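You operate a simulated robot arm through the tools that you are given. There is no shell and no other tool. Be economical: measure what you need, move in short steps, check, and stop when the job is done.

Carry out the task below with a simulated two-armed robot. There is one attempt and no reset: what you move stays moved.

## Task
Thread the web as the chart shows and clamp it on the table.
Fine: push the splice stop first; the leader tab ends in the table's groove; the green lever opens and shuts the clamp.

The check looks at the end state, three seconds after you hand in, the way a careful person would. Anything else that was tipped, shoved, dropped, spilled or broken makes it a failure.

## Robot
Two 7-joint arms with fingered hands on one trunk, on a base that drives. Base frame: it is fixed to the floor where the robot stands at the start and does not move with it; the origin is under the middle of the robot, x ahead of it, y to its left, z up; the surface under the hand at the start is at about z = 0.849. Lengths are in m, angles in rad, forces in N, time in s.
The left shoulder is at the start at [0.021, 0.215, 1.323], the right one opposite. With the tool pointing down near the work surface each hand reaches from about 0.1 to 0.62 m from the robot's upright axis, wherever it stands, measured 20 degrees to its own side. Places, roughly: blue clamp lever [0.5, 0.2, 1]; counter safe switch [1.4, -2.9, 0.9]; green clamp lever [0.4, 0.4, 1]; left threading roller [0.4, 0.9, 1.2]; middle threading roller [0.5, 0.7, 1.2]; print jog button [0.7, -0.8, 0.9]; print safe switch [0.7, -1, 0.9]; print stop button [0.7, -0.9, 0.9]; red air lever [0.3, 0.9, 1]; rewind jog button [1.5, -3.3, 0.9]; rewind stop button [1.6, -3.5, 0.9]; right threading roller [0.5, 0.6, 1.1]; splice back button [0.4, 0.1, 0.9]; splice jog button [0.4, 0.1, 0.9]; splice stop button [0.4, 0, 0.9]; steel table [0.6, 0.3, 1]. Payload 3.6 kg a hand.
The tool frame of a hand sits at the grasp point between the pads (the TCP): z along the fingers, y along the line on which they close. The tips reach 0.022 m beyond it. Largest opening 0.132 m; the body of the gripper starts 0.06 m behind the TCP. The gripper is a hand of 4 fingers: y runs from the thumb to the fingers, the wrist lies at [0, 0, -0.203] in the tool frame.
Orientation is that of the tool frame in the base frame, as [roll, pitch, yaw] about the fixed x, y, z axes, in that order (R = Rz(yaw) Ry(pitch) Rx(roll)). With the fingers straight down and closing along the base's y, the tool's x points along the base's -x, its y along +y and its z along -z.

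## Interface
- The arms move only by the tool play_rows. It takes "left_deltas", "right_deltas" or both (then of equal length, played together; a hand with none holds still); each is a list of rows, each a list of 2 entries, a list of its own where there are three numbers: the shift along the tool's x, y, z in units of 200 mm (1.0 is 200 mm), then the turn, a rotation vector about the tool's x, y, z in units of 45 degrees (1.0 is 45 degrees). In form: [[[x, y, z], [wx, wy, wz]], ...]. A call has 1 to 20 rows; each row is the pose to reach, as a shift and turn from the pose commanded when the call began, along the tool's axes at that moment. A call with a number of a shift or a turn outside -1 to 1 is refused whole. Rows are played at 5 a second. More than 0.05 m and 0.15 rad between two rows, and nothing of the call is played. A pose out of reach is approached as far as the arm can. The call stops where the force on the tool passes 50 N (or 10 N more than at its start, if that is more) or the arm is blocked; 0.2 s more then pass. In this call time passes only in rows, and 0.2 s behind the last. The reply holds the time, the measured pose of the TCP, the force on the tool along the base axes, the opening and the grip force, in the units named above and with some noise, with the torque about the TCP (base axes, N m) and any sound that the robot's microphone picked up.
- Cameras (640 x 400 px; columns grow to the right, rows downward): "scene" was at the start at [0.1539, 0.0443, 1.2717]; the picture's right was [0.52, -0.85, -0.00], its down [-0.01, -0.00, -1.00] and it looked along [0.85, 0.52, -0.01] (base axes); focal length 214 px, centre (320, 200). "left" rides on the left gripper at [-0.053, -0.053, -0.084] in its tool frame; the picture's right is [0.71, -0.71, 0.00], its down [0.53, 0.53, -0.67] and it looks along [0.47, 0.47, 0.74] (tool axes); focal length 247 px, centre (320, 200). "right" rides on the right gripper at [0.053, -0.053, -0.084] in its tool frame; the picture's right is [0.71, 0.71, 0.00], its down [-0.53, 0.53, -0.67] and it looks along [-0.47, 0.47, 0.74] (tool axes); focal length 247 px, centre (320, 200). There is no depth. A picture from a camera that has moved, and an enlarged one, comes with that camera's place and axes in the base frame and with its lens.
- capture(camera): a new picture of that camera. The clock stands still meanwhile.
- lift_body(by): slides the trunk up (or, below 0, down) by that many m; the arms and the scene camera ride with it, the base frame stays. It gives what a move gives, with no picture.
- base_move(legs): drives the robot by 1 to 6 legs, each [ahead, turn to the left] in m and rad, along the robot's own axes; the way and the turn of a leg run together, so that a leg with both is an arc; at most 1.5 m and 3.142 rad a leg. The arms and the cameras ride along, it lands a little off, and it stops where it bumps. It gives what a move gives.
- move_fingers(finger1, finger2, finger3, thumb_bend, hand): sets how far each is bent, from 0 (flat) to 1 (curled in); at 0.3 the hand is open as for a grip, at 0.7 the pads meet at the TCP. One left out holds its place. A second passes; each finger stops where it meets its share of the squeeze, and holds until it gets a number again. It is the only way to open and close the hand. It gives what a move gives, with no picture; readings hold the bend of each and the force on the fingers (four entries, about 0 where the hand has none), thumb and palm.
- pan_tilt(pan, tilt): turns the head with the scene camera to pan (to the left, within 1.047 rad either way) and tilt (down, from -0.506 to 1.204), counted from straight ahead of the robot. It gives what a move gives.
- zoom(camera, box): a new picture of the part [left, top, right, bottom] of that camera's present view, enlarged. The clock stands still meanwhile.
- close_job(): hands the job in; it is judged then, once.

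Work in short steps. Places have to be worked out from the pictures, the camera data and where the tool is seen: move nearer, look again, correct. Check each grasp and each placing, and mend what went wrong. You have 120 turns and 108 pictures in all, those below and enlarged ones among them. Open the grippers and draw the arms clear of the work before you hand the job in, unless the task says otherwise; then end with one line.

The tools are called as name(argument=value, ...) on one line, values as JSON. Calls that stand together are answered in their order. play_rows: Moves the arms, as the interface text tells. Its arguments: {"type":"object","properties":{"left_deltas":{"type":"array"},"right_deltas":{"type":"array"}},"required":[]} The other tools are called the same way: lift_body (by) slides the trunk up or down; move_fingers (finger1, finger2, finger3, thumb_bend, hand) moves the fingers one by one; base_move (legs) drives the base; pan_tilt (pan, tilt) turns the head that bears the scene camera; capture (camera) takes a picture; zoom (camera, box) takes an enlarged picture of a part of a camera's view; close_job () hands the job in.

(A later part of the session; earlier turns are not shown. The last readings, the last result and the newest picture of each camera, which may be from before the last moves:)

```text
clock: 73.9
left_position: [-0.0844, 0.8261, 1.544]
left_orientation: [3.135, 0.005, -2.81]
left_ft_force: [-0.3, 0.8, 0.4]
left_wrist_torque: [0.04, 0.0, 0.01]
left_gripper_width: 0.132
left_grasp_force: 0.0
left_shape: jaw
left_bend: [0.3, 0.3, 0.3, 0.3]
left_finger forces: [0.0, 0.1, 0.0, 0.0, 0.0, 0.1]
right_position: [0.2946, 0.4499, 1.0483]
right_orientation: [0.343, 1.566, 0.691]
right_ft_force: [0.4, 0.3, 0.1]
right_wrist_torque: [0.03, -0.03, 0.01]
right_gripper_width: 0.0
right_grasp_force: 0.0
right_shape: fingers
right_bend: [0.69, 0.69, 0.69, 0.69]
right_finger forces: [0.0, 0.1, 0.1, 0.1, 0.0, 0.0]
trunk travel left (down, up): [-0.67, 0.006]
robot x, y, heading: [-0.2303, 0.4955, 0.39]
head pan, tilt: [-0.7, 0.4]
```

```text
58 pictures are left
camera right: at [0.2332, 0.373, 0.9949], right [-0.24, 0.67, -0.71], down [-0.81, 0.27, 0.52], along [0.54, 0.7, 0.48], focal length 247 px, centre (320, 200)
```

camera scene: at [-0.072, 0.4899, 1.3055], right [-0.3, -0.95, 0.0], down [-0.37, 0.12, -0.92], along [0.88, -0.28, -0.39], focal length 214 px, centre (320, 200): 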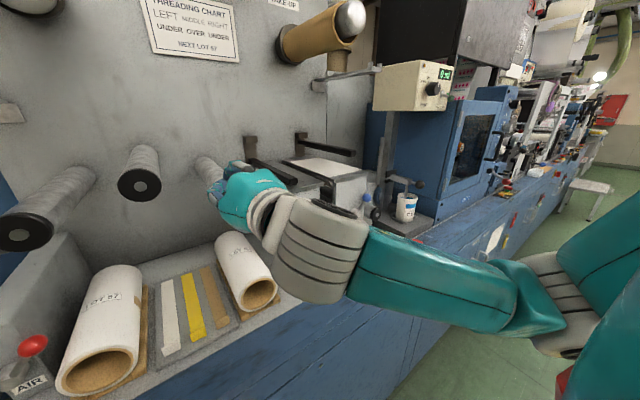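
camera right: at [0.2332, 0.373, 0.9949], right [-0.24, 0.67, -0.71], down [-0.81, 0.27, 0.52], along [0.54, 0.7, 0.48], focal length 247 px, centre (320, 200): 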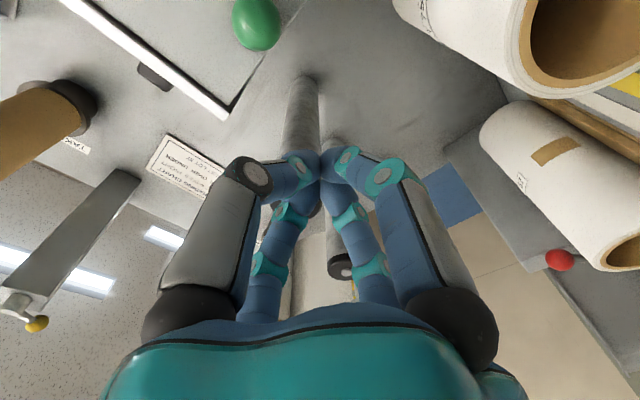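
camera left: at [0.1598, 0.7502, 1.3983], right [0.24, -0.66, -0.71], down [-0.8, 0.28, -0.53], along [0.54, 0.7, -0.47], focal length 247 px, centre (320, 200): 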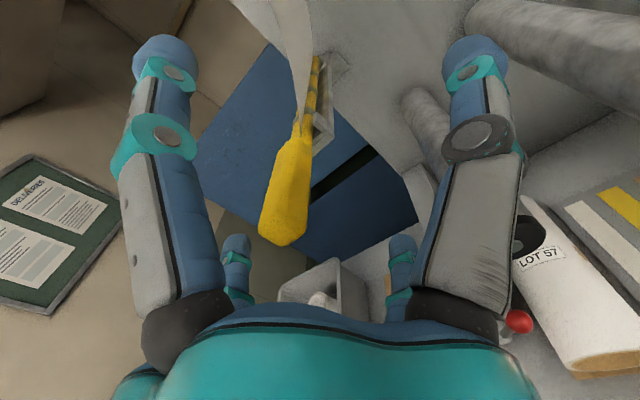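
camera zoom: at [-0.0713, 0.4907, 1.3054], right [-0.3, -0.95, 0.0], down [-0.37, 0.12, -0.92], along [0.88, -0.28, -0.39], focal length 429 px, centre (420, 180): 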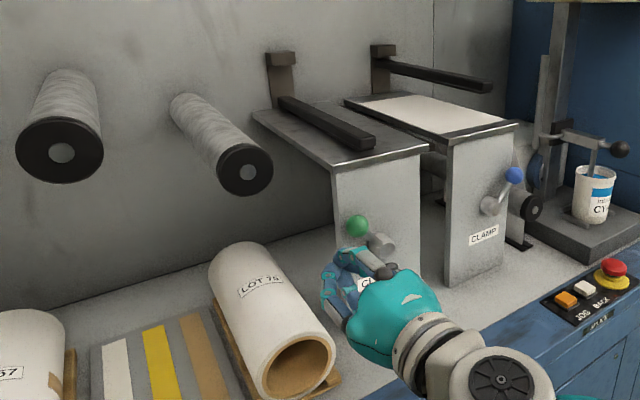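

The right camera confirms the knob position exactly. I advance 8.5 cm beside it, then push to the right.

play_rows(right_deltas=[[[0, 0, 0.2], [0, 0, 0]], [[0, 0, 0.425], [0, 0, 0]], [[0, -0.15, 0.425], [0, 0, 0]], [[0, -0.25, 0.425], [0, 0, 0]], [[-0.01, -0.35, 0.425], [0, 0, 0]], [[-0.02, -0.45, 0.425], [0, 0, 0]], [[-0.02, -0.55, 0.425], [0, 0, 0]], [[-0.01, -0.63, 0.425], [0, 0, 0]], [[0, -0.7, 0.425], [0, 0, 0]]])

zoom(camera="scene", box=[190, 110, 400, 270])

```text
clock: 75.9
left_position: [-0.0896, 0.8345, 1.542]
left_orientation: [3.141, 0.009, -2.809]
left_ft_force: [0.6, 0.6, -0.3]
left_wrist_torque: [-0.02, -0.01, 0.03]
left_gripper_width: 0.1317
left_grasp_force: 0.1
left_shape: jaw
left_bend: [0.3, 0.3, 0.3, 0.3]
left_finger forces: [0.0, 0.0, 0.0, 0.0, 0.0, 0.0]
right_position: [0.4132, 0.3578, 1.0521]
right_orientation: [0.01, 1.564, 0.373]
right_ft_force: [-18.9, 30.4, 8.4]
right_wrist_torque: [0.29, 0.05, 0.44]
right_gripper_width: 0.0001
right_grasp_force: 23.8
right_shape: fingers
right_bend: [0.68, 0.69, 0.68, 0.73]
right_finger forces: [31.4, 0.0, 0.0, 0.0, 15.8, 0.0]
trunk travel left (down, up): [-0.67, 0.006]
robot x, y, heading: [-0.2284, 0.4892, 0.393]
head pan, tilt: [-0.7, 0.4]
```

```text
2.50 times, centred on (295, 190) of scene
camera zoom: at [-0.0758, 0.4971, 1.306], right [-0.3, -0.95, 0.0], down [-0.37, 0.11, -0.92], along [0.88, -0.28, -0.39], focal length 536 px, centre (382, 225)
```

zoom: 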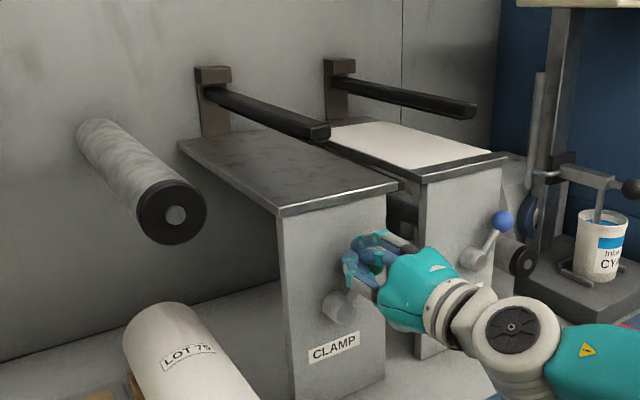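

The clamp bar lifted. I back the hand off and retract, then check that it stays up.

play_rows(right_deltas=[[[0, 0.1, 0], [0, 0, 0]], [[0, 0.15, -0.15], [0, 0, 0]], [[0, 0.15, -0.35], [0, 0, 0]], [[0, 0.15, -0.5], [0, 0, 0]]])

zoom(camera="scene", box=[190, 110, 400, 270])

```text
clock: 76.9
left_position: [-0.0849, 0.8261, 1.5433]
left_orientation: [3.137, 0.007, -2.81]
left_ft_force: [-0.9, -0.3, 0.2]
left_wrist_torque: [0.0, -0.01, 0.0]
left_gripper_width: 0.132
left_grasp_force: 0.1
left_shape: jaw
left_bend: [0.3, 0.3, 0.3, 0.3]
left_finger forces: [0.0, 0.1, 0.1, 0.0, 0.0, 0.0]
right_position: [0.3155, 0.3421, 1.0484]
right_orientation: [-0.049, 1.566, 0.297]
right_ft_force: [0.4, -0.6, -0.4]
right_wrist_torque: [0.0, -0.04, -0.01]
right_gripper_width: 0.0
right_grasp_force: 0.1
right_shape: fingers
right_bend: [0.68, 0.69, 0.68, 0.71]
right_finger forces: [0.1, 0.0, 0.0, 0.1, 0.1, 0.0]
trunk travel left (down, up): [-0.67, 0.006]
robot x, y, heading: [-0.2303, 0.4917, 0.39]
head pan, tilt: [-0.7, 0.4]
```

```text
2.50 times, centred on (295, 190) of scene
camera zoom: at [-0.0717, 0.491, 1.3054], right [-0.3, -0.95, 0.0], down [-0.37, 0.12, -0.92], along [0.88, -0.28, -0.39], focal length 536 px, centre (382, 225)
```

zoom: 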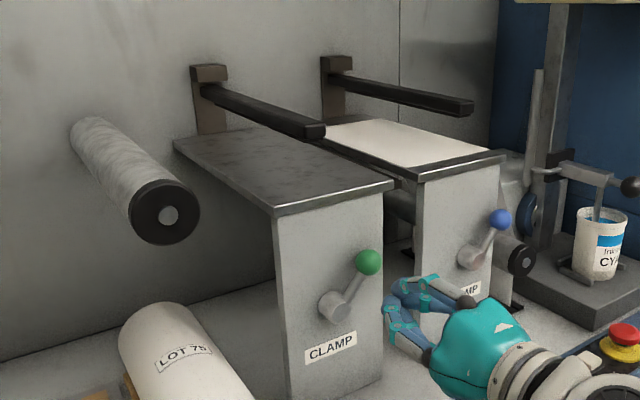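

The clamp is open and the lever is over to the right. I move the right hand up and left toward the leader handle, then open it.

play_rows(right_deltas=[[[-0.2, 0, -0.1], [0, 0, 0]], [[-0.4, 0.05, -0.2], [0, 0, 0]], [[-0.6, 0.15, -0.25], [0, 0, 0]], [[-0.8, 0.25, -0.25], [0, 0, 0]], [[-1, 0.35, -0.25], [0, 0, 0]], [[-1, 0.57, -0.25], [0, 0, 0]], [[-1, 0.78, -0.25], [0, 0, 0]], [[-1, 1, -0.25], [0, 0, 0]]])

play_rows(right_deltas=[[[-0.09, 0.2, 0], [0, 0, 0]], [[-0.18, 0.4, 0], [0, 0, 0]], [[-0.27, 0.6, 0], [0, 0, 0]], [[-0.36, 0.8, 0], [0, 0, 0]], [[-0.45, 1, 0], [0, 0, 0]]])

move_fingers(hand="right", finger1=0.3, finger2=0.3, finger3=0.3, thumb_bend=0.3)

pan_tilt(pan=0.3, tilt=0.2)

capture(camera="right")

capture(camera="scene")

```text
clock: 78.7
left_position: [-0.0852, 0.8283, 1.5446]
left_orientation: [3.138, 0.007, -2.809]
left_ft_force: [-0.4, 0.7, -0.3]
left_wrist_torque: [-0.02, -0.01, 0.01]
left_gripper_width: 0.132
left_grasp_force: 0.2
left_shape: jaw
left_bend: [0.3, 0.3, 0.3, 0.3]
left_finger forces: [0.1, 0.0, 0.1, 0.0, 0.0, 0.0]
right_position: [0.1981, 0.5124, 1.2476]
right_orientation: [-0.111, 1.564, 0.236]
right_ft_force: [0.5, 0.2, -0.3]
right_wrist_torque: [0.0, 0.0, 0.0]
right_gripper_width: 0.0
right_grasp_force: 0.0
right_shape: fingers
right_bend: [0.68, 0.69, 0.68, 0.71]
right_finger forces: [0.0, 0.1, 0.0, 0.1, 0.0, 0.1]
right hand out of reach, approached as far as the arm can: row 5
trunk travel left (down, up): [-0.67, 0.006]
robot x, y, heading: [-0.2323, 0.4904, 0.393]
head pan, tilt: [-0.7, 0.4]
```

```text
clock: 79.4
left_position: [-0.0846, 0.8267, 1.5448]
left_orientation: [3.137, 0.006, -2.809]
left_ft_force: [-0.2, -0.5, 0.0]
left_wrist_torque: [0.03, 0.02, 0.0]
left_gripper_width: 0.1319
left_grasp_force: 0.0
left_shape: jaw
left_bend: [0.3, 0.3, 0.3, 0.3]
left_finger forces: [0.0, 0.0, 0.0, 0.0, 0.0, 0.1]
right_position: [0.1675, 0.5853, 1.2413]
right_orientation: [-1.595, 1.373, -1.23]
right_ft_force: [0.4, -0.5, -0.7]
right_wrist_torque: [0.01, 0.01, 0.01]
right_gripper_width: 0.0
right_grasp_force: 0.0
right_shape: fingers
right_bend: [0.68, 0.69, 0.68, 0.71]
right_finger forces: [0.0, 0.1, 0.1, 0.1, 0.0, 0.0]
trunk travel left (down, up): [-0.67, 0.006]
robot x, y, heading: [-0.2339, 0.4921, 0.388]
head pan, tilt: [-0.7, 0.4]
stopped in row 3 (right hand): the arm was blocked; the commanded pose is now the measured one
```

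```text
clock: 80.4
left_position: [-0.0842, 0.8277, 1.5447]
left_orientation: [3.136, 0.008, -2.808]
left_ft_force: [-0.1, 0.6, 0.0]
left_wrist_torque: [0.01, -0.02, 0.02]
left_gripper_width: 0.1322
left_grasp_force: 0.2
left_shape: jaw
left_bend: [0.3, 0.3, 0.3, 0.3]
left_finger forces: [0.0, 0.0, 0.0, 0.0, 0.0, 0.0]
right_position: [0.1672, 0.5863, 1.241]
right_orientation: [-1.599, 1.373, -1.233]
right_ft_force: [-0.4, 0.2, -0.5]
right_wrist_torque: [0.02, -0.03, 0.0]
right_gripper_width: 0.0871
right_grasp_force: 0.1
right_shape: fingers
right_bend: [0.3, 0.3, 0.3, 0.3]
right_finger forces: [0.0, 0.0, 0.0, 0.0, 0.0, 0.1]
trunk travel left (down, up): [-0.67, 0.006]
robot x, y, heading: [-0.2269, 0.4941, 0.388]
head pan, tilt: [-0.7, 0.4]
```

```text
clock: 81.7
left_position: [-0.0856, 0.8265, 1.5443]
left_orientation: [3.136, 0.007, -2.809]
left_ft_force: [-0.2, -0.1, 0.3]
left_wrist_torque: [-0.02, 0.01, -0.03]
left_gripper_width: 0.1321
left_grasp_force: 0.0
left_shape: jaw
left_bend: [0.3, 0.3, 0.3, 0.3]
left_finger forces: [0.0, 0.1, 0.0, 0.0, 0.0, 0.1]
right_position: [0.1651, 0.5854, 1.242]
right_orientation: [-1.604, 1.373, -1.235]
right_ft_force: [0.1, -0.5, -0.3]
right_wrist_torque: [0.02, -0.01, 0.02]
right_gripper_width: 0.0875
right_grasp_force: 0.0
right_shape: fingers
right_bend: [0.3, 0.3, 0.3, 0.3]
right_finger forces: [0.1, 0.1, 0.0, 0.0, 0.0, 0.0]
trunk travel left (down, up): [-0.67, 0.006]
robot x, y, heading: [-0.2291, 0.4875, 0.395]
head pan, tilt: [0.3, 0.201]
```

```text
55 pictures are left
camera right: at [0.1101, 0.4978, 1.1998], right [-0.2, 0.52, -0.83], down [-0.84, 0.34, 0.42], along [0.5, 0.79, 0.37], focal length 247 px, centre (320, 200)
```

right: 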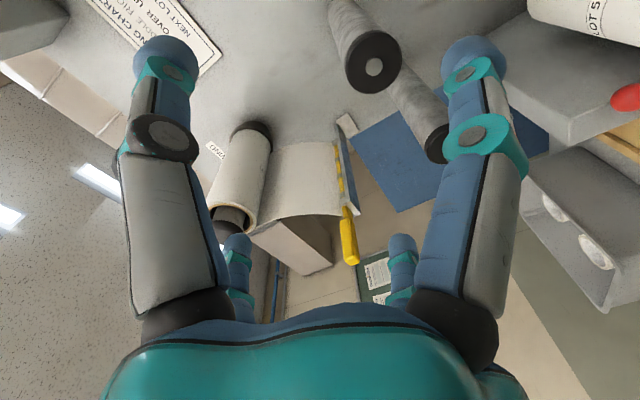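

```text
54 pictures are left
camera scene: at [-0.088, 0.5786, 1.3239], right [0.64, -0.77, 0.0], down [-0.15, -0.13, -0.98], along [0.76, 0.62, -0.2], focal length 214 px, centre (320, 200)
```

scene: 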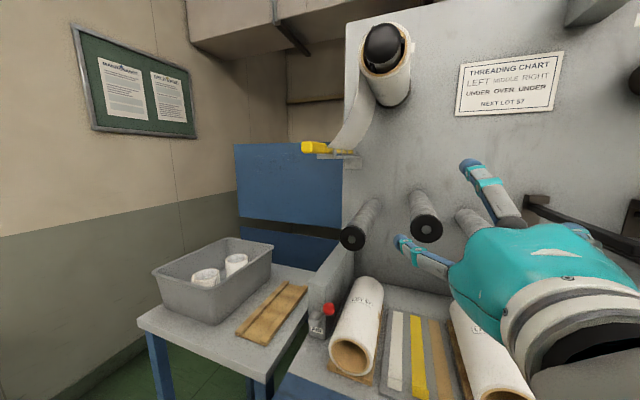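

The right arm is blocked crossing over so close to the body. Backing the robot ~0.12 m from the bench should give both arms room; the hands ride along clear of things.

base_move(legs=[[-0.12, 0]])

```text
clock: 82.9
left_position: [-0.1957, 0.7801, 1.5435]
left_orientation: [3.136, 0.007, -2.806]
left_ft_force: [-0.3, -0.6, 0.6]
left_wrist_torque: [0.01, -0.02, 0.03]
left_gripper_width: 0.1321
left_grasp_force: 0.0
left_shape: jaw
left_bend: [0.3, 0.3, 0.3, 0.3]
left_finger forces: [0.0, 0.0, 0.1, 0.0, 0.0, 0.0]
right_position: [0.056, 0.5413, 1.2407]
right_orientation: [-1.602, 1.373, -1.235]
right_ft_force: [-0.8, 0.9, -0.3]
right_wrist_torque: [-0.01, 0.01, 0.01]
right_gripper_width: 0.0876
right_grasp_force: 0.1
right_shape: fingers
right_bend: [0.3, 0.3, 0.3, 0.3]
right_finger forces: [0.0, 0.0, 0.1, 0.0, 0.0, 0.1]
trunk travel left (down, up): [-0.67, 0.006]
robot x, y, heading: [-0.3422, 0.448, 0.397]
head pan, tilt: [0.3, 0.201]
```

Backing worked. I bring the right hand toward the handle in two parts, levelling its roll.

play_rows(right_deltas=[[[-0.09, 0.13, 0.1], [0.01, 0, 0.05]], [[-0.18, 0.26, 0.2], [0.015, 0, 0.1]], [[-0.26, 0.38, 0.31], [0.02, 0, 0.15]], [[-0.35, 0.51, 0.41], [0.03, 0, 0.2]], [[-0.44, 0.64, 0.51], [0.03, 0, 0.25]]])

capture(camera="right")

```text
clock: 83.6
left_position: [-0.196, 0.7805, 1.5455]
left_orientation: [3.135, 0.005, -2.808]
left_ft_force: [0.0, 0.2, -0.3]
left_wrist_torque: [-0.02, -0.04, 0.01]
left_gripper_width: 0.1321
left_grasp_force: 0.1
left_shape: jaw
left_bend: [0.3, 0.3, 0.3, 0.3]
left_finger forces: [0.0, 0.1, 0.1, 0.0, 0.0, 0.0]
right_position: [0.0847, 0.5757, 1.2109]
right_orientation: [-1.605, 1.255, -1.258]
right_ft_force: [-0.6, -0.6, 1.1]
right_wrist_torque: [-0.01, -0.01, 0.03]
right_gripper_width: 0.0876
right_grasp_force: 0.1
right_shape: fingers
right_bend: [0.3, 0.3, 0.3, 0.3]
right_finger forces: [0.1, 0.0, 0.0, 0.0, 0.0, 0.0]
trunk travel left (down, up): [-0.67, 0.006]
robot x, y, heading: [-0.3404, 0.45, 0.387]
head pan, tilt: [0.3, 0.201]
stopped in row 3 (right hand): the arm was blocked; the commanded pose is now the measured one
```

```text
53 pictures are left
camera right: at [0.0278, 0.4852, 1.1786], right [-0.16, 0.42, -0.89], down [-0.85, 0.4, 0.34], along [0.5, 0.81, 0.29], focal length 247 px, centre (320, 200)
```

right: 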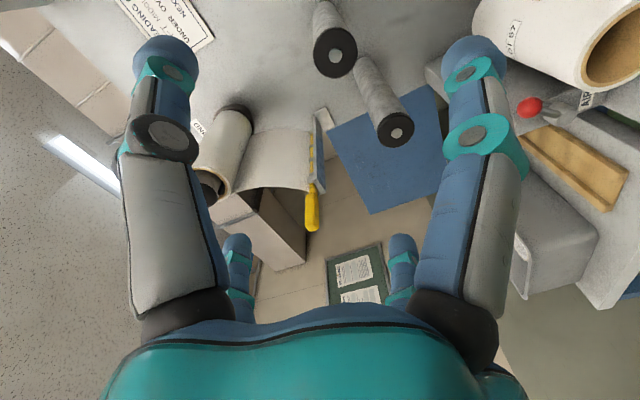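

The hand has four digits in a cross, so any quarter-turn of roll grips equally well; the arm jams because the wrist roll is at its limit. I roll the right hand the other way (toward −90°) in place.

play_rows(right_deltas=[[[0, 0, 0], [0, 0, -0.16]], [[0, 0, 0], [0, 0, -0.32]], [[0, 0, 0], [0, 0, -0.48]], [[0, 0, 0], [0, 0, -0.64]], [[0, 0, 0], [0, 0, -0.8]], [[0, 0, 0], [0, 0, -0.96]]])

play_rows(right_deltas=[[[0, 0, 0], [0, 0, -0.16]], [[0, 0, 0], [0, 0, -0.32]], [[0, 0, 0], [0, 0, -0.48]], [[0, 0, 0], [0, 0, -0.64]]])

```text
clock: 85.0
left_position: [-0.1957, 0.7819, 1.5461]
left_orientation: [3.136, 0.006, -2.805]
left_ft_force: [0.3, 0.1, -0.4]
left_wrist_torque: [-0.01, 0.02, 0.04]
left_gripper_width: 0.1319
left_grasp_force: 0.1
left_shape: jaw
left_bend: [0.3, 0.3, 0.3, 0.3]
left_finger forces: [0.0, 0.0, 0.0, 0.0, 0.0, 0.1]
right_position: [0.0852, 0.5761, 1.2111]
right_orientation: [-1.583, 0.502, -1.23]
right_ft_force: [0.8, 0.7, 0.0]
right_wrist_torque: [-0.01, -0.01, 0.01]
right_gripper_width: 0.0875
right_grasp_force: 0.1
right_shape: fingers
right_bend: [0.3, 0.3, 0.3, 0.3]
right_finger forces: [0.1, 0.0, 0.0, 0.1, 0.0, 0.0]
trunk travel left (down, up): [-0.67, 0.006]
robot x, y, heading: [-0.3387, 0.4463, 0.392]
head pan, tilt: [0.3, 0.201]
```

```text
clock: 86.0
left_position: [-0.1954, 0.7824, 1.5456]
left_orientation: [3.137, 0.005, -2.807]
left_ft_force: [-0.3, 0.0, 0.1]
left_wrist_torque: [0.01, 0.02, 0.01]
left_gripper_width: 0.1317
left_grasp_force: 0.1
left_shape: jaw
left_bend: [0.3, 0.3, 0.3, 0.3]
left_finger forces: [0.1, 0.0, 0.1, 0.0, 0.1, 0.0]
right_position: [0.0855, 0.5763, 1.2122]
right_orientation: [-1.584, -0.002, -1.226]
right_ft_force: [-0.2, -0.4, 0.6]
right_wrist_torque: [-0.02, 0.02, 0.0]
right_gripper_width: 0.0876
right_grasp_force: 0.1
right_shape: fingers
right_bend: [0.3, 0.3, 0.3, 0.3]
right_finger forces: [0.1, 0.1, 0.0, 0.1, 0.1, 0.0]
trunk travel left (down, up): [-0.67, 0.006]
robot x, y, heading: [-0.3425, 0.4464, 0.392]
head pan, tilt: [0.3, 0.201]
```

Now the hand points exactly along the wall normal with a comfortable roll. I move it left and up toward the handle's axis.

play_rows(right_deltas=[[[-0.17, -0.107, 0.05], [0, 0, 0]], [[-0.33, -0.213, 0.1], [0, 0, 0]], [[-0.5, -0.32, 0.15], [0, 0, 0]], [[-0.67, -0.427, 0.2], [0, 0, 0]], [[-0.83, -0.533, 0.25], [0, 0, 0]], [[-1.0, -0.64, 0.3], [0, 0, 0]]])

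capture(camera="right")

capture(camera="scene")

```text
clock: 86.8
left_position: [-0.1947, 0.7832, 1.5447]
left_orientation: [3.135, 0.004, -2.805]
left_ft_force: [-0.4, 0.5, -0.4]
left_wrist_torque: [-0.01, 0.02, 0.04]
left_gripper_width: 0.1319
left_grasp_force: 0.1
left_shape: jaw
left_bend: [0.3, 0.3, 0.3, 0.3]
left_finger forces: [0.0, 0.1, 0.0, 0.0, 0.0, 0.0]
right_position: [0.1335, 0.6317, 1.2218]
right_orientation: [-1.563, -0.187, -1.321]
right_ft_force: [-0.3, -0.3, -0.2]
right_wrist_torque: [0.03, -0.01, 0.01]
right_gripper_width: 0.0876
right_grasp_force: 0.1
right_shape: fingers
right_bend: [0.3, 0.3, 0.3, 0.3]
right_finger forces: [0.0, 0.0, 0.0, 0.0, 0.0, 0.0]
trunk travel left (down, up): [-0.67, 0.006]
robot x, y, heading: [-0.3389, 0.4444, 0.395]
head pan, tilt: [0.3, 0.201]
stopped in row 4 (right hand): the arm was blocked; the commanded pose is now the measured one
```

```text
52 pictures are left
camera right: at [0.062, 0.5702, 1.2839], right [0.21, -0.8, -0.56], down [-0.75, 0.24, -0.62], along [0.63, 0.55, -0.55], focal length 247 px, centre (320, 200)
```

right: 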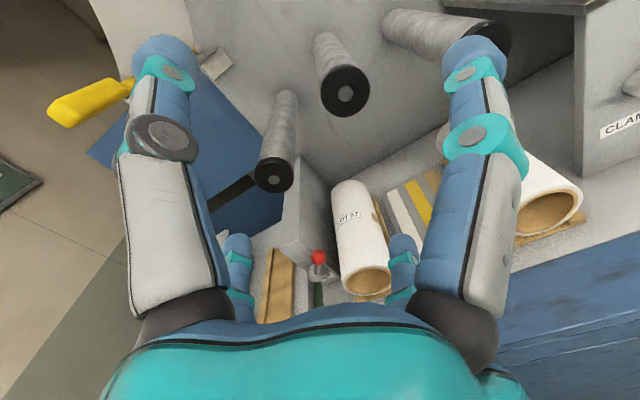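

```text
51 pictures are left
camera scene: at [-0.1974, 0.5349, 1.3237], right [0.64, -0.77, 0.0], down [-0.15, -0.13, -0.98], along [0.75, 0.63, -0.2], focal length 214 px, centre (320, 200)
```

scene: 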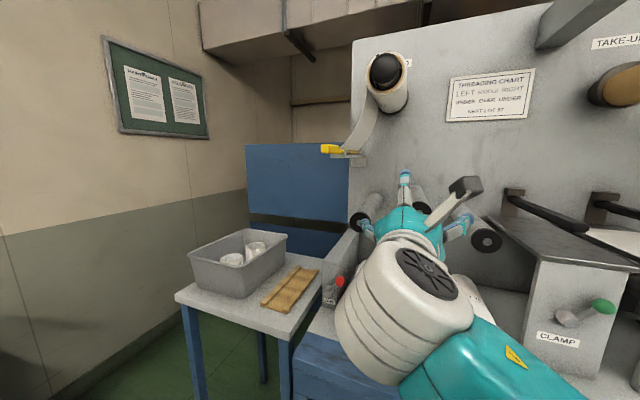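

The right arm can't cross my midline, so I should stand further left (robot s ≈ 0.78) and use the right arm for everything. I retract a little and move the base sideways by turning, driving and turning back.

play_rows(right_deltas=[[[0, 0, -0.2], [0, 0, 0]], [[0, 0, -0.4], [0, 0, 0]]])

base_move(legs=[[0, 1.2], [0.26, 0], [0, -1.25]])

```text
clock: 87.4
left_position: [-0.1968, 0.7832, 1.5457]
left_orientation: [3.136, 0.006, -2.807]
left_ft_force: [-0.3, 0.2, 0.4]
left_wrist_torque: [-0.02, 0.02, 0.03]
left_gripper_width: 0.1319
left_grasp_force: 0.0
left_shape: jaw
left_bend: [0.3, 0.3, 0.3, 0.3]
left_finger forces: [0.0, 0.0, 0.0, 0.0, 0.0, 0.1]
right_position: [0.0532, 0.6091, 1.2227]
right_orientation: [-1.562, -0.184, -1.321]
right_ft_force: [-0.2, 0.5, -0.3]
right_wrist_torque: [0.02, 0.02, -0.02]
right_gripper_width: 0.0877
right_grasp_force: 0.0
right_shape: fingers
right_bend: [0.3, 0.3, 0.3, 0.3]
right_finger forces: [0.1, 0.0, 0.0, 0.0, 0.0, 0.0]
trunk travel left (down, up): [-0.67, 0.006]
robot x, y, heading: [-0.3446, 0.4474, 0.393]
head pan, tilt: [0.3, 0.201]
```

```text
clock: 91.0
left_position: [-0.6003, 0.7095, 1.5463]
left_orientation: [3.138, 0.008, -1.612]
left_ft_force: [-0.4, 0.6, 0.5]
left_wrist_torque: [0.04, 0.02, -0.02]
left_gripper_width: 0.1321
left_grasp_force: 0.1
left_shape: jaw
left_bend: [0.3, 0.3, 0.3, 0.3]
left_finger forces: [0.0, 0.0, 0.1, 0.0, 0.1, 0.0]
right_position: [-0.3155, 0.8886, 1.1903]
right_orientation: [-1.559, -0.277, -0.161]
right_ft_force: [0.3, -0.2, -0.3]
right_wrist_torque: [0.0, -0.01, -0.01]
right_gripper_width: 0.0878
right_grasp_force: 0.1
right_shape: fingers
right_bend: [0.3, 0.3, 0.3, 0.3]
right_finger forces: [0.0, 0.0, 0.0, 0.0, 0.0, 0.0]
trunk travel left (down, up): [-0.67, 0.006]
robot x, y, heading: [-0.3028, 0.4482, 1.588]
head pan, tilt: [0.3, 0.201]
stopped in leg 1: the robot was blocked; the commanded pose is now the measured one
```

The turn is done practically. I continue with the drive and turning back.

base_move(legs=[[0.24, 0], [0, -1.24]])

capture(camera="scene")

```text
clock: 96.0
left_position: [-0.1601, 1.063, 1.5477]
left_orientation: [3.134, 0.005, -2.83]
left_ft_force: [-0.4, -0.1, 0.3]
left_wrist_torque: [0.01, 0.03, 0.01]
left_gripper_width: 0.1321
left_grasp_force: 0.1
left_shape: jaw
left_bend: [0.3, 0.3, 0.3, 0.3]
left_finger forces: [0.0, 0.0, 0.0, 0.0, 0.1, 0.0]
right_position: [0.1039, 0.8602, 1.1917]
right_orientation: [-1.56, -0.271, -1.376]
right_ft_force: [-0.2, 0.2, 0.7]
right_wrist_torque: [0.02, 0.02, -0.04]
right_gripper_width: 0.0878
right_grasp_force: 0.1
right_shape: fingers
right_bend: [0.3, 0.3, 0.3, 0.3]
right_finger forces: [0.0, 0.1, 0.0, 0.1, 0.0, 0.1]
trunk travel left (down, up): [-0.67, 0.006]
robot x, y, heading: [-0.3156, 0.7373, 0.377]
head pan, tilt: [0.3, 0.201]
stopped in leg 2: the robot was blocked; the commanded pose is now the measured one
```

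```text
50 pictures are left
camera scene: at [-0.1721, 0.8191, 1.3239], right [0.63, -0.78, 0.0], down [-0.16, -0.12, -0.98], along [0.76, 0.61, -0.2], focal length 214 px, centre (320, 200)
```

scene: 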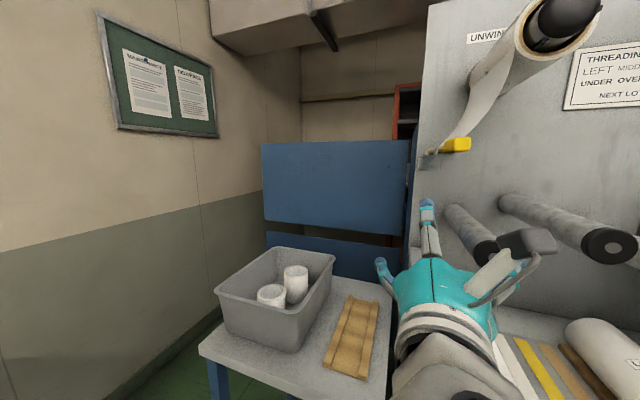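

I'm now at robot s≈0.80 with the right hand just below the handle. I raise it to the handle's axis, correcting heading and roll.

play_rows(right_deltas=[[[0.08, -0.13, 0.03], [0, -0.037, 0.07]], [[0.16, -0.26, 0.06], [0, -0.074, 0.14]], [[0.25, -0.39, 0.09], [0, -0.11, 0.21]], [[0.33, -0.52, 0.12], [0, -0.148, 0.28]], [[0.41, -0.653, 0.15], [0, -0.185, 0.345]]])

capture(camera="right")

capture(camera="scene")

```text
clock: 97.2
left_position: [-0.1617, 1.0661, 1.5471]
left_orientation: [3.14, 0.008, -2.828]
left_ft_force: [0.3, -1.0, -0.1]
left_wrist_torque: [0.0, 0.0, -0.01]
left_gripper_width: 0.1322
left_grasp_force: 0.0
left_shape: jaw
left_bend: [0.3, 0.3, 0.3, 0.3]
left_finger forces: [0.0, 0.1, 0.1, 0.0, 0.0, 0.0]
right_position: [0.1395, 0.827, 1.3414]
right_orientation: [-1.579, -0.002, -1.228]
right_ft_force: [0.1, -0.5, 0.3]
right_wrist_torque: [-0.01, 0.0, 0.02]
right_gripper_width: 0.0881
right_grasp_force: 0.0
right_shape: fingers
right_bend: [0.3, 0.3, 0.3, 0.3]
right_finger forces: [0.0, 0.0, 0.0, 0.1, 0.0, 0.0]
trunk travel left (down, up): [-0.67, 0.006]
robot x, y, heading: [-0.3188, 0.7371, 0.371]
head pan, tilt: [0.3, 0.201]
```

```text
49 pictures are left
camera right: at [0.0788, 0.7496, 1.3955], right [0.23, -0.67, -0.71], down [-0.81, 0.27, -0.52], along [0.54, 0.69, -0.48], focal length 247 px, centre (320, 200)
```

right: 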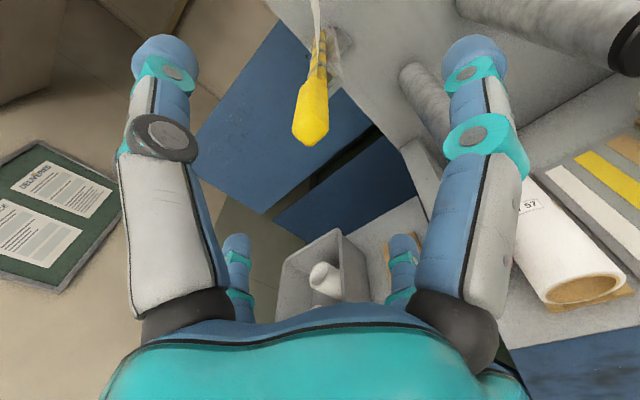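

```text
48 pictures are left
camera scene: at [-0.1734, 0.8218, 1.3238], right [0.63, -0.78, 0.0], down [-0.16, -0.13, -0.98], along [0.76, 0.61, -0.2], focal length 214 px, centre (320, 200)
```

scene: 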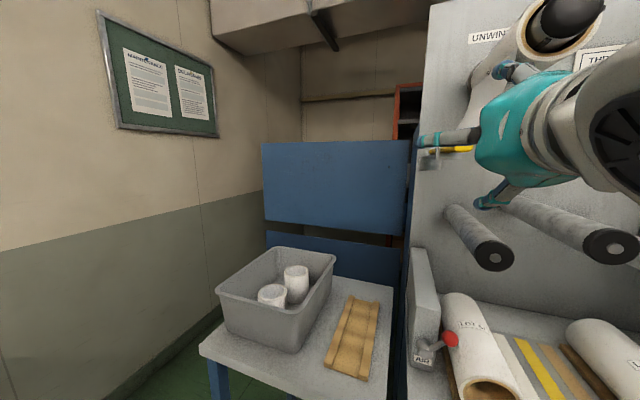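

Hand aligned: tip of handle is ~8 cm straight ahead. I advance so the pads surround its front 1–3 cm, keeping fingertips in front of the roller-end plane.

play_rows(right_deltas=[[[-0.01, 0, 0.15], [0, 0, 0]], [[-0.025, 0, 0.3], [0, 0, 0]], [[-0.025, 0.01, 0.45], [0, 0, 0]]])

capture(camera="right")

```text
clock: 98.0
left_position: [-0.1608, 1.0657, 1.5484]
left_orientation: [3.139, 0.004, -2.827]
left_ft_force: [0.1, 0.0, 0.1]
left_wrist_torque: [0.01, -0.02, 0.0]
left_gripper_width: 0.1319
left_grasp_force: 0.1
left_shape: jaw
left_bend: [0.3, 0.3, 0.3, 0.3]
left_finger forces: [0.0, 0.0, 0.0, 0.1, 0.0, 0.0]
right_position: [0.2232, 0.8603, 1.3377]
right_orientation: [-1.579, -0.002, -1.232]
right_ft_force: [0.4, -1.2, -0.2]
right_wrist_torque: [-0.02, 0.0, 0.03]
right_gripper_width: 0.0878
right_grasp_force: 0.0
right_shape: fingers
right_bend: [0.3, 0.3, 0.3, 0.3]
right_finger forces: [0.0, 0.0, 0.0, 0.0, 0.1, 0.0]
trunk travel left (down, up): [-0.67, 0.006]
robot x, y, heading: [-0.3132, 0.7383, 0.376]
head pan, tilt: [0.3, 0.201]
```

```text
47 pictures are left
camera right: at [0.1622, 0.7829, 1.3925], right [0.23, -0.67, -0.71], down [-0.81, 0.27, -0.52], along [0.54, 0.69, -0.48], focal length 247 px, centre (320, 200)
```

right: 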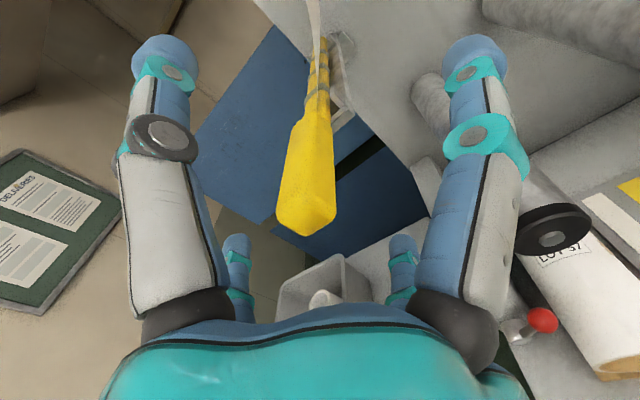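

The handle passes through the grasp centre (within ~5 mm). I close all four digits on it.

move_fingers(hand="right", finger1=0.7, finger2=0.7, finger3=0.7, thumb_bend=0.7)

capture(camera="right")

```text
clock: 99.0
left_position: [-0.1627, 1.0668, 1.5481]
left_orientation: [3.137, 0.007, -2.827]
left_ft_force: [0.1, 0.9, 0.5]
left_wrist_torque: [0.02, 0.02, 0.0]
left_gripper_width: 0.1318
left_grasp_force: 0.1
left_shape: jaw
left_bend: [0.3, 0.3, 0.3, 0.3]
left_finger forces: [0.1, 0.0, 0.1, 0.0, 0.0, 0.0]
right_position: [0.2225, 0.86, 1.3394]
right_orientation: [-1.58, -0.002, -1.231]
right_ft_force: [-0.1, 0.4, 1.7]
right_wrist_torque: [0.01, -0.02, -0.03]
right_gripper_width: 0.0074
right_grasp_force: 10.0
right_shape: fingers
right_bend: [0.64, 0.65, 0.63, 0.65]
right_finger forces: [4.0, 3.6, 4.9, 0.1, 6.8, 0.1]
trunk travel left (down, up): [-0.67, 0.006]
robot x, y, heading: [-0.3206, 0.7369, 0.375]
head pan, tilt: [0.3, 0.201]
```

```text
46 pictures are left
camera right: at [0.161, 0.7829, 1.3929], right [0.23, -0.67, -0.71], down [-0.81, 0.27, -0.52], along [0.54, 0.69, -0.48], focal length 247 px, centre (320, 200)
```

right: 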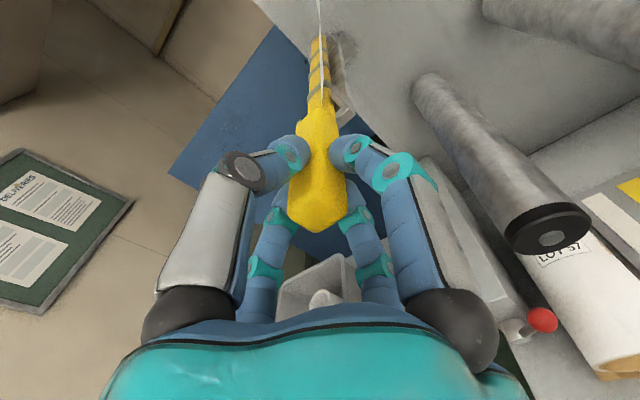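

Grip holds the handle from four sides. I lift it 4 cm out of its cradle and look.

play_rows(right_deltas=[[[0, -0.05, 0], [0, 0, 0]], [[0, -0.1, 0], [0, 0, 0]], [[0, -0.2, 0], [0, 0, 0]]])

capture(camera="right")

pan_tilt(pan=-0.2, tilt=0.1)

capture(camera="scene")

```text
clock: 99.8
left_position: [-0.1625, 1.0651, 1.5469]
left_orientation: [3.139, 0.005, -2.828]
left_ft_force: [0.1, -0.8, -0.2]
left_wrist_torque: [0.02, 0.01, 0.02]
left_gripper_width: 0.1318
left_grasp_force: 0.2
left_shape: jaw
left_bend: [0.3, 0.3, 0.3, 0.3]
left_finger forces: [0.1, 0.0, 0.1, 0.1, 0.0, 0.1]
right_position: [0.2231, 0.8594, 1.3768]
right_orientation: [-1.581, -0.002, -1.229]
right_ft_force: [-0.3, 1.4, -0.7]
right_wrist_torque: [-0.01, 0.1, 0.02]
right_gripper_width: 0.0075
right_grasp_force: 10.1
right_shape: fingers
right_bend: [0.64, 0.65, 0.63, 0.65]
right_finger forces: [4.3, 5.2, 5.0, 0.0, 6.2, 0.0]
trunk travel left (down, up): [-0.67, 0.006]
robot x, y, heading: [-0.317, 0.7374, 0.384]
head pan, tilt: [0.3, 0.201]
```

```text
45 pictures are left
camera right: at [0.162, 0.7826, 1.4321], right [0.23, -0.67, -0.71], down [-0.81, 0.27, -0.52], along [0.54, 0.69, -0.48], focal length 247 px, centre (320, 200)
```

right: 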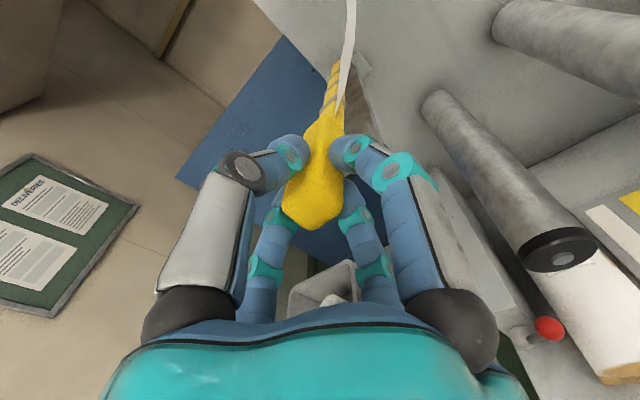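

```text
clock: 100.7
left_position: [-0.1614, 1.0659, 1.5472]
left_orientation: [3.139, 0.007, -2.827]
left_ft_force: [-0.3, 0.2, 0.0]
left_wrist_torque: [0.0, -0.01, 0.02]
left_gripper_width: 0.1319
left_grasp_force: 0.2
left_shape: jaw
left_bend: [0.3, 0.3, 0.3, 0.3]
left_finger forces: [0.0, 0.1, 0.1, 0.0, 0.0, 0.1]
right_position: [0.2223, 0.8609, 1.3774]
right_orientation: [-1.579, -0.001, -1.232]
right_ft_force: [-0.3, -0.1, -1.4]
right_wrist_torque: [-0.05, 0.07, 0.02]
right_gripper_width: 0.0074
right_grasp_force: 10.5
right_shape: fingers
right_bend: [0.64, 0.65, 0.63, 0.65]
right_finger forces: [4.3, 5.3, 5.0, 0.0, 6.4, 0.0]
trunk travel left (down, up): [-0.67, 0.006]
robot x, y, heading: [-0.315, 0.7371, 0.378]
head pan, tilt: [-0.201, 0.099]
```

```text
44 pictures are left
camera scene: at [-0.1555, 0.7793, 1.3332], right [0.18, -0.98, 0.0], down [-0.1, -0.02, -0.99], along [0.98, 0.18, -0.1], focal length 214 px, centre (320, 200)
```

scene: 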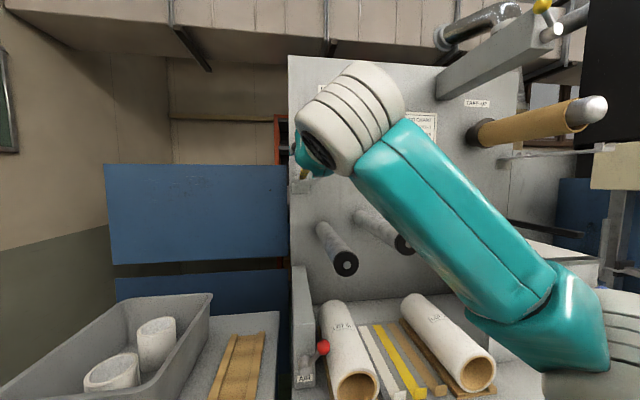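

It's lifted; the rod seems to droop a little in the grip. I zoom to measure its tilt.

zoom(camera="right", box=[240, 0, 440, 125])

pan_tilt(pan=0.35, tilt=0.0)

capture(camera="scene")

```text
3.20 times, centred on (340, 62) of right
camera zoom: at [0.1617, 0.7823, 1.4322], right [0.23, -0.67, -0.71], down [-0.81, 0.27, -0.52], along [0.54, 0.69, -0.48], focal length 790 px, centre (256, 640)
```

zoom: 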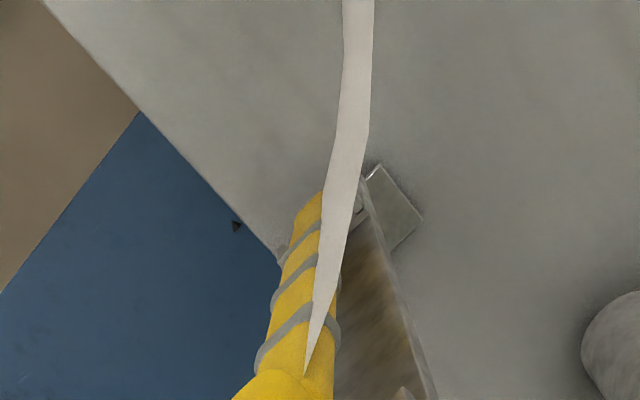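

```text
clock: 101.7
left_position: [-0.1619, 1.0646, 1.5478]
left_orientation: [3.139, 0.007, -2.828]
left_ft_force: [-0.8, -1.0, 1.0]
left_wrist_torque: [0.03, 0.0, -0.02]
left_gripper_width: 0.132
left_grasp_force: 0.0
left_shape: jaw
left_bend: [0.3, 0.3, 0.3, 0.3]
left_finger forces: [0.0, 0.0, 0.0, 0.1, 0.0, 0.0]
right_position: [0.2224, 0.8592, 1.3774]
right_orientation: [-1.581, -0.002, -1.229]
right_ft_force: [0.3, 0.0, -0.6]
right_wrist_torque: [-0.03, 0.08, 0.01]
right_gripper_width: 0.0077
right_grasp_force: 9.7
right_shape: fingers
right_bend: [0.64, 0.65, 0.63, 0.65]
right_finger forces: [4.2, 5.2, 5.0, 0.0, 6.4, 0.0]
trunk travel left (down, up): [-0.67, 0.006]
robot x, y, heading: [-0.3186, 0.7385, 0.375]
head pan, tilt: [0.351, 0.0]
```

```text
42 pictures are left
camera scene: at [-0.1788, 0.8228, 1.3423], right [0.67, -0.75, 0.0], down [0.0, 0.0, -1.0], along [0.75, 0.67, 0.0], focal length 214 px, centre (320, 200)
```

scene: 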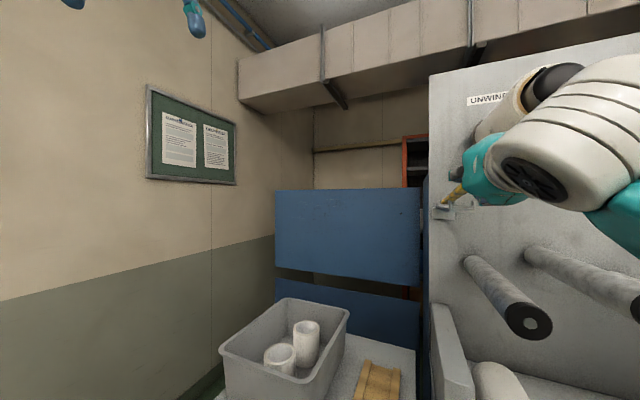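

zoom(camera="scene", box=[410, 150, 530, 230])

```text
5.00 times, centred on (470, 190) of scene
camera zoom: at [-0.1788, 0.8228, 1.3423], right [0.67, -0.75, 0.0], down [0.0, 0.0, -1.0], along [0.75, 0.67, 0.0], focal length 1072 px, centre (-430, 250)
```

zoom: 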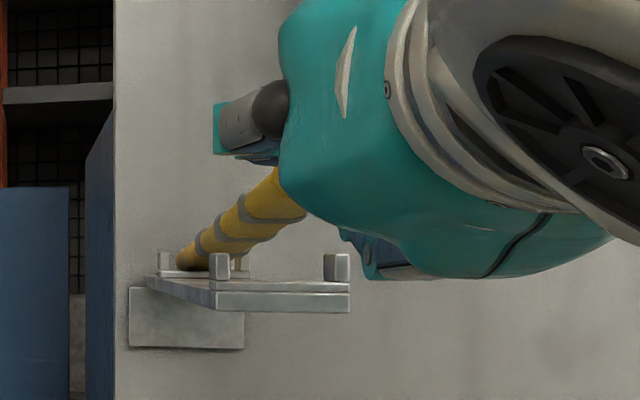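

The rod pivots in the grip: its far end stayed in the rear cradle. I lower it back level and squeeze harder.

play_rows(right_deltas=[[[0, 0.1, 0], [0, 0, 0]], [[0, 0.19, 0], [0, 0, 0]]])

move_fingers(hand="right", finger1=0.3, finger2=0.3, finger3=0.3, thumb_bend=0.3)

capture(camera="right")

```text
clock: 102.3
left_position: [-0.1614, 1.0657, 1.5475]
left_orientation: [3.138, 0.007, -2.828]
left_ft_force: [0.2, 0.8, -0.2]
left_wrist_torque: [0.0, 0.0, 0.0]
left_gripper_width: 0.132
left_grasp_force: 0.0
left_shape: jaw
left_bend: [0.3, 0.3, 0.3, 0.3]
left_finger forces: [0.0, 0.0, 0.1, 0.0, 0.0, 0.0]
right_position: [0.2221, 0.8588, 1.3402]
right_orientation: [-1.581, -0.002, -1.229]
right_ft_force: [0.3, -0.4, 0.7]
right_wrist_torque: [0.03, -0.01, -0.02]
right_gripper_width: 0.0079
right_grasp_force: 10.0
right_shape: fingers
right_bend: [0.64, 0.65, 0.63, 0.65]
right_finger forces: [4.2, 3.8, 4.9, 0.0, 6.8, 0.1]
trunk travel left (down, up): [-0.67, 0.006]
robot x, y, heading: [-0.3168, 0.7369, 0.372]
head pan, tilt: [0.351, 0.0]
```

```text
clock: 103.3
left_position: [-0.1634, 1.0662, 1.5481]
left_orientation: [3.138, 0.008, -2.828]
left_ft_force: [0.2, 0.2, 0.4]
left_wrist_torque: [0.01, 0.03, 0.02]
left_gripper_width: 0.1318
left_grasp_force: 0.0
left_shape: jaw
left_bend: [0.3, 0.3, 0.3, 0.3]
left_finger forces: [0.1, 0.0, 0.0, 0.1, 0.0, 0.0]
right_position: [0.222, 0.8598, 1.3414]
right_orientation: [-1.58, -0.002, -1.23]
right_ft_force: [-0.7, -0.1, -0.8]
right_wrist_torque: [0.01, 0.01, 0.0]
right_gripper_width: 0.0873
right_grasp_force: 0.1
right_shape: fingers
right_bend: [0.3, 0.3, 0.3, 0.3]
right_finger forces: [0.0, 0.0, 0.0, 0.1, 0.0, 0.0]
trunk travel left (down, up): [-0.67, 0.006]
robot x, y, heading: [-0.3144, 0.7374, 0.378]
head pan, tilt: [0.351, 0.0]
```

```text
40 pictures are left
camera right: at [0.1613, 0.7826, 1.3941], right [0.23, -0.67, -0.71], down [-0.81, 0.27, -0.52], along [0.54, 0.69, -0.48], focal length 247 px, centre (320, 200)
```

right: 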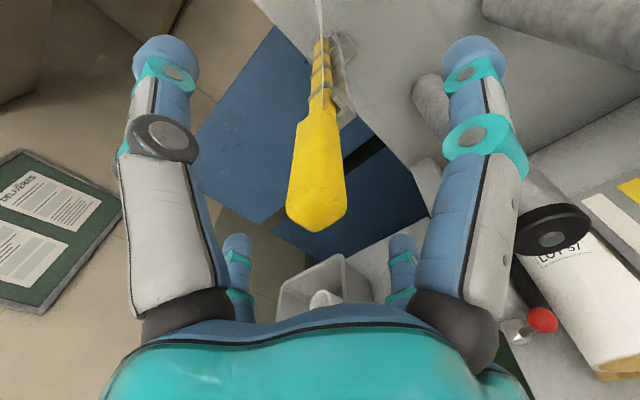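

I go 1.5 cm deeper on the handle and close with a full-bend command for a firmer hold.

play_rows(right_deltas=[[[0, 0, 0.04], [0, 0, 0]], [[0, 0, 0.08], [0, 0, 0]]])

move_fingers(hand="right", finger1=1.0, finger2=1.0, finger3=1.0, thumb_bend=1.0)

play_rows(right_deltas=[[[0, -0.05, 0], [0, 0, 0]], [[0, -0.12, 0], [0, 0, 0]], [[0, -0.2, 0], [0, 0, 0]]])

capture(camera="right")

zoom(camera="scene", box=[410, 150, 530, 230])

```text
clock: 103.9
left_position: [-0.1613, 1.0668, 1.5475]
left_orientation: [3.14, 0.007, -2.828]
left_ft_force: [-0.1, 0.4, 0.2]
left_wrist_torque: [0.03, 0.01, 0.03]
left_gripper_width: 0.132
left_grasp_force: 0.1
left_shape: jaw
left_bend: [0.3, 0.3, 0.3, 0.3]
left_finger forces: [0.1, 0.0, 0.0, 0.1, 0.0, 0.0]
right_position: [0.237, 0.8649, 1.3401]
right_orientation: [-1.579, -0.003, -1.23]
right_ft_force: [0.0, -0.1, -0.1]
right_wrist_torque: [-0.03, -0.01, 0.03]
right_gripper_width: 0.0873
right_grasp_force: 0.1
right_shape: fingers
right_bend: [0.3, 0.3, 0.3, 0.3]
right_finger forces: [0.1, 0.0, 0.0, 0.0, 0.0, 0.0]
trunk travel left (down, up): [-0.67, 0.006]
robot x, y, heading: [-0.32, 0.7373, 0.377]
head pan, tilt: [0.351, 0.0]
```

```text
clock: 104.9
left_position: [-0.1627, 1.0673, 1.5474]
left_orientation: [3.137, 0.007, -2.829]
left_ft_force: [0.7, 0.1, 0.4]
left_wrist_torque: [-0.02, 0.01, 0.02]
left_gripper_width: 0.1316
left_grasp_force: 0.0
left_shape: jaw
left_bend: [0.3, 0.3, 0.3, 0.3]
left_finger forces: [0.0, 0.0, 0.1, 0.0, 0.1, 0.0]
right_position: [0.238, 0.8643, 1.3412]
right_orientation: [-1.581, -0.002, -1.231]
right_ft_force: [-0.2, -0.3, -1.4]
right_wrist_torque: [-0.05, 0.12, 0.01]
right_gripper_width: 0.005
right_grasp_force: 27.6
right_shape: fingers
right_bend: [0.64, 0.63, 0.64, 0.63]
right_finger forces: [10.8, 10.5, 10.4, 0.0, 23.9, 0.0]
trunk travel left (down, up): [-0.67, 0.006]
robot x, y, heading: [-0.3193, 0.7381, 0.379]
head pan, tilt: [0.351, 0.0]
```

```text
clock: 105.7
left_position: [-0.1608, 1.0668, 1.5474]
left_orientation: [3.138, 0.007, -2.827]
left_ft_force: [-0.1, -0.1, 0.5]
left_wrist_torque: [-0.02, 0.03, 0.02]
left_gripper_width: 0.1322
left_grasp_force: 0.0
left_shape: jaw
left_bend: [0.3, 0.3, 0.3, 0.3]
left_finger forces: [0.0, 0.0, 0.1, 0.1, 0.0, 0.1]
right_position: [0.237, 0.8653, 1.381]
right_orientation: [-1.581, -0.003, -1.231]
right_ft_force: [0.1, 0.3, -0.6]
right_wrist_torque: [-0.06, 0.2, -0.01]
right_gripper_width: 0.0052
right_grasp_force: 27.6
right_shape: fingers
right_bend: [0.64, 0.63, 0.64, 0.63]
right_finger forces: [10.7, 10.4, 10.5, 0.0, 24.2, 0.1]
trunk travel left (down, up): [-0.67, 0.006]
robot x, y, heading: [-0.3188, 0.7398, 0.38]
head pan, tilt: [0.351, 0.0]
```

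```text
39 pictures are left
camera right: at [0.1757, 0.7885, 1.4336], right [0.23, -0.67, -0.71], down [-0.81, 0.27, -0.52], along [0.54, 0.69, -0.48], focal length 247 px, centre (320, 200)
```

right: 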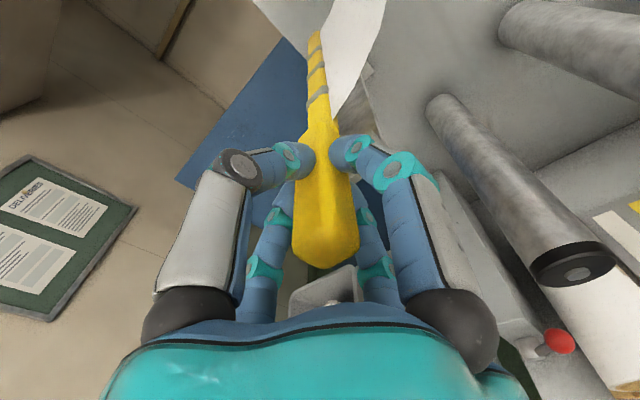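

```text
5.00 times, centred on (470, 190) of scene
camera zoom: at [-0.1789, 0.823, 1.3423], right [0.67, -0.75, 0.0], down [0.0, 0.0, -1.0], along [0.75, 0.67, 0.0], focal length 1072 px, centre (-430, 250)
```

zoom: 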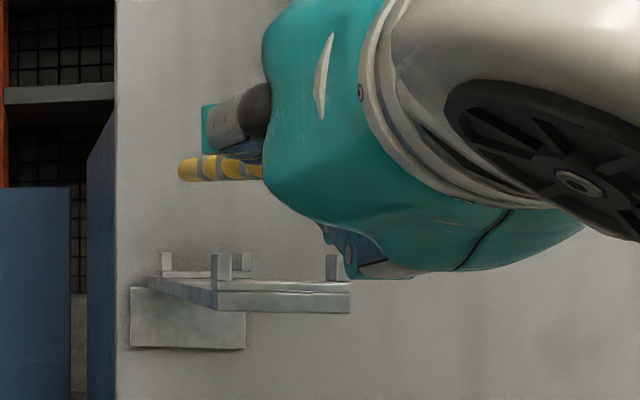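

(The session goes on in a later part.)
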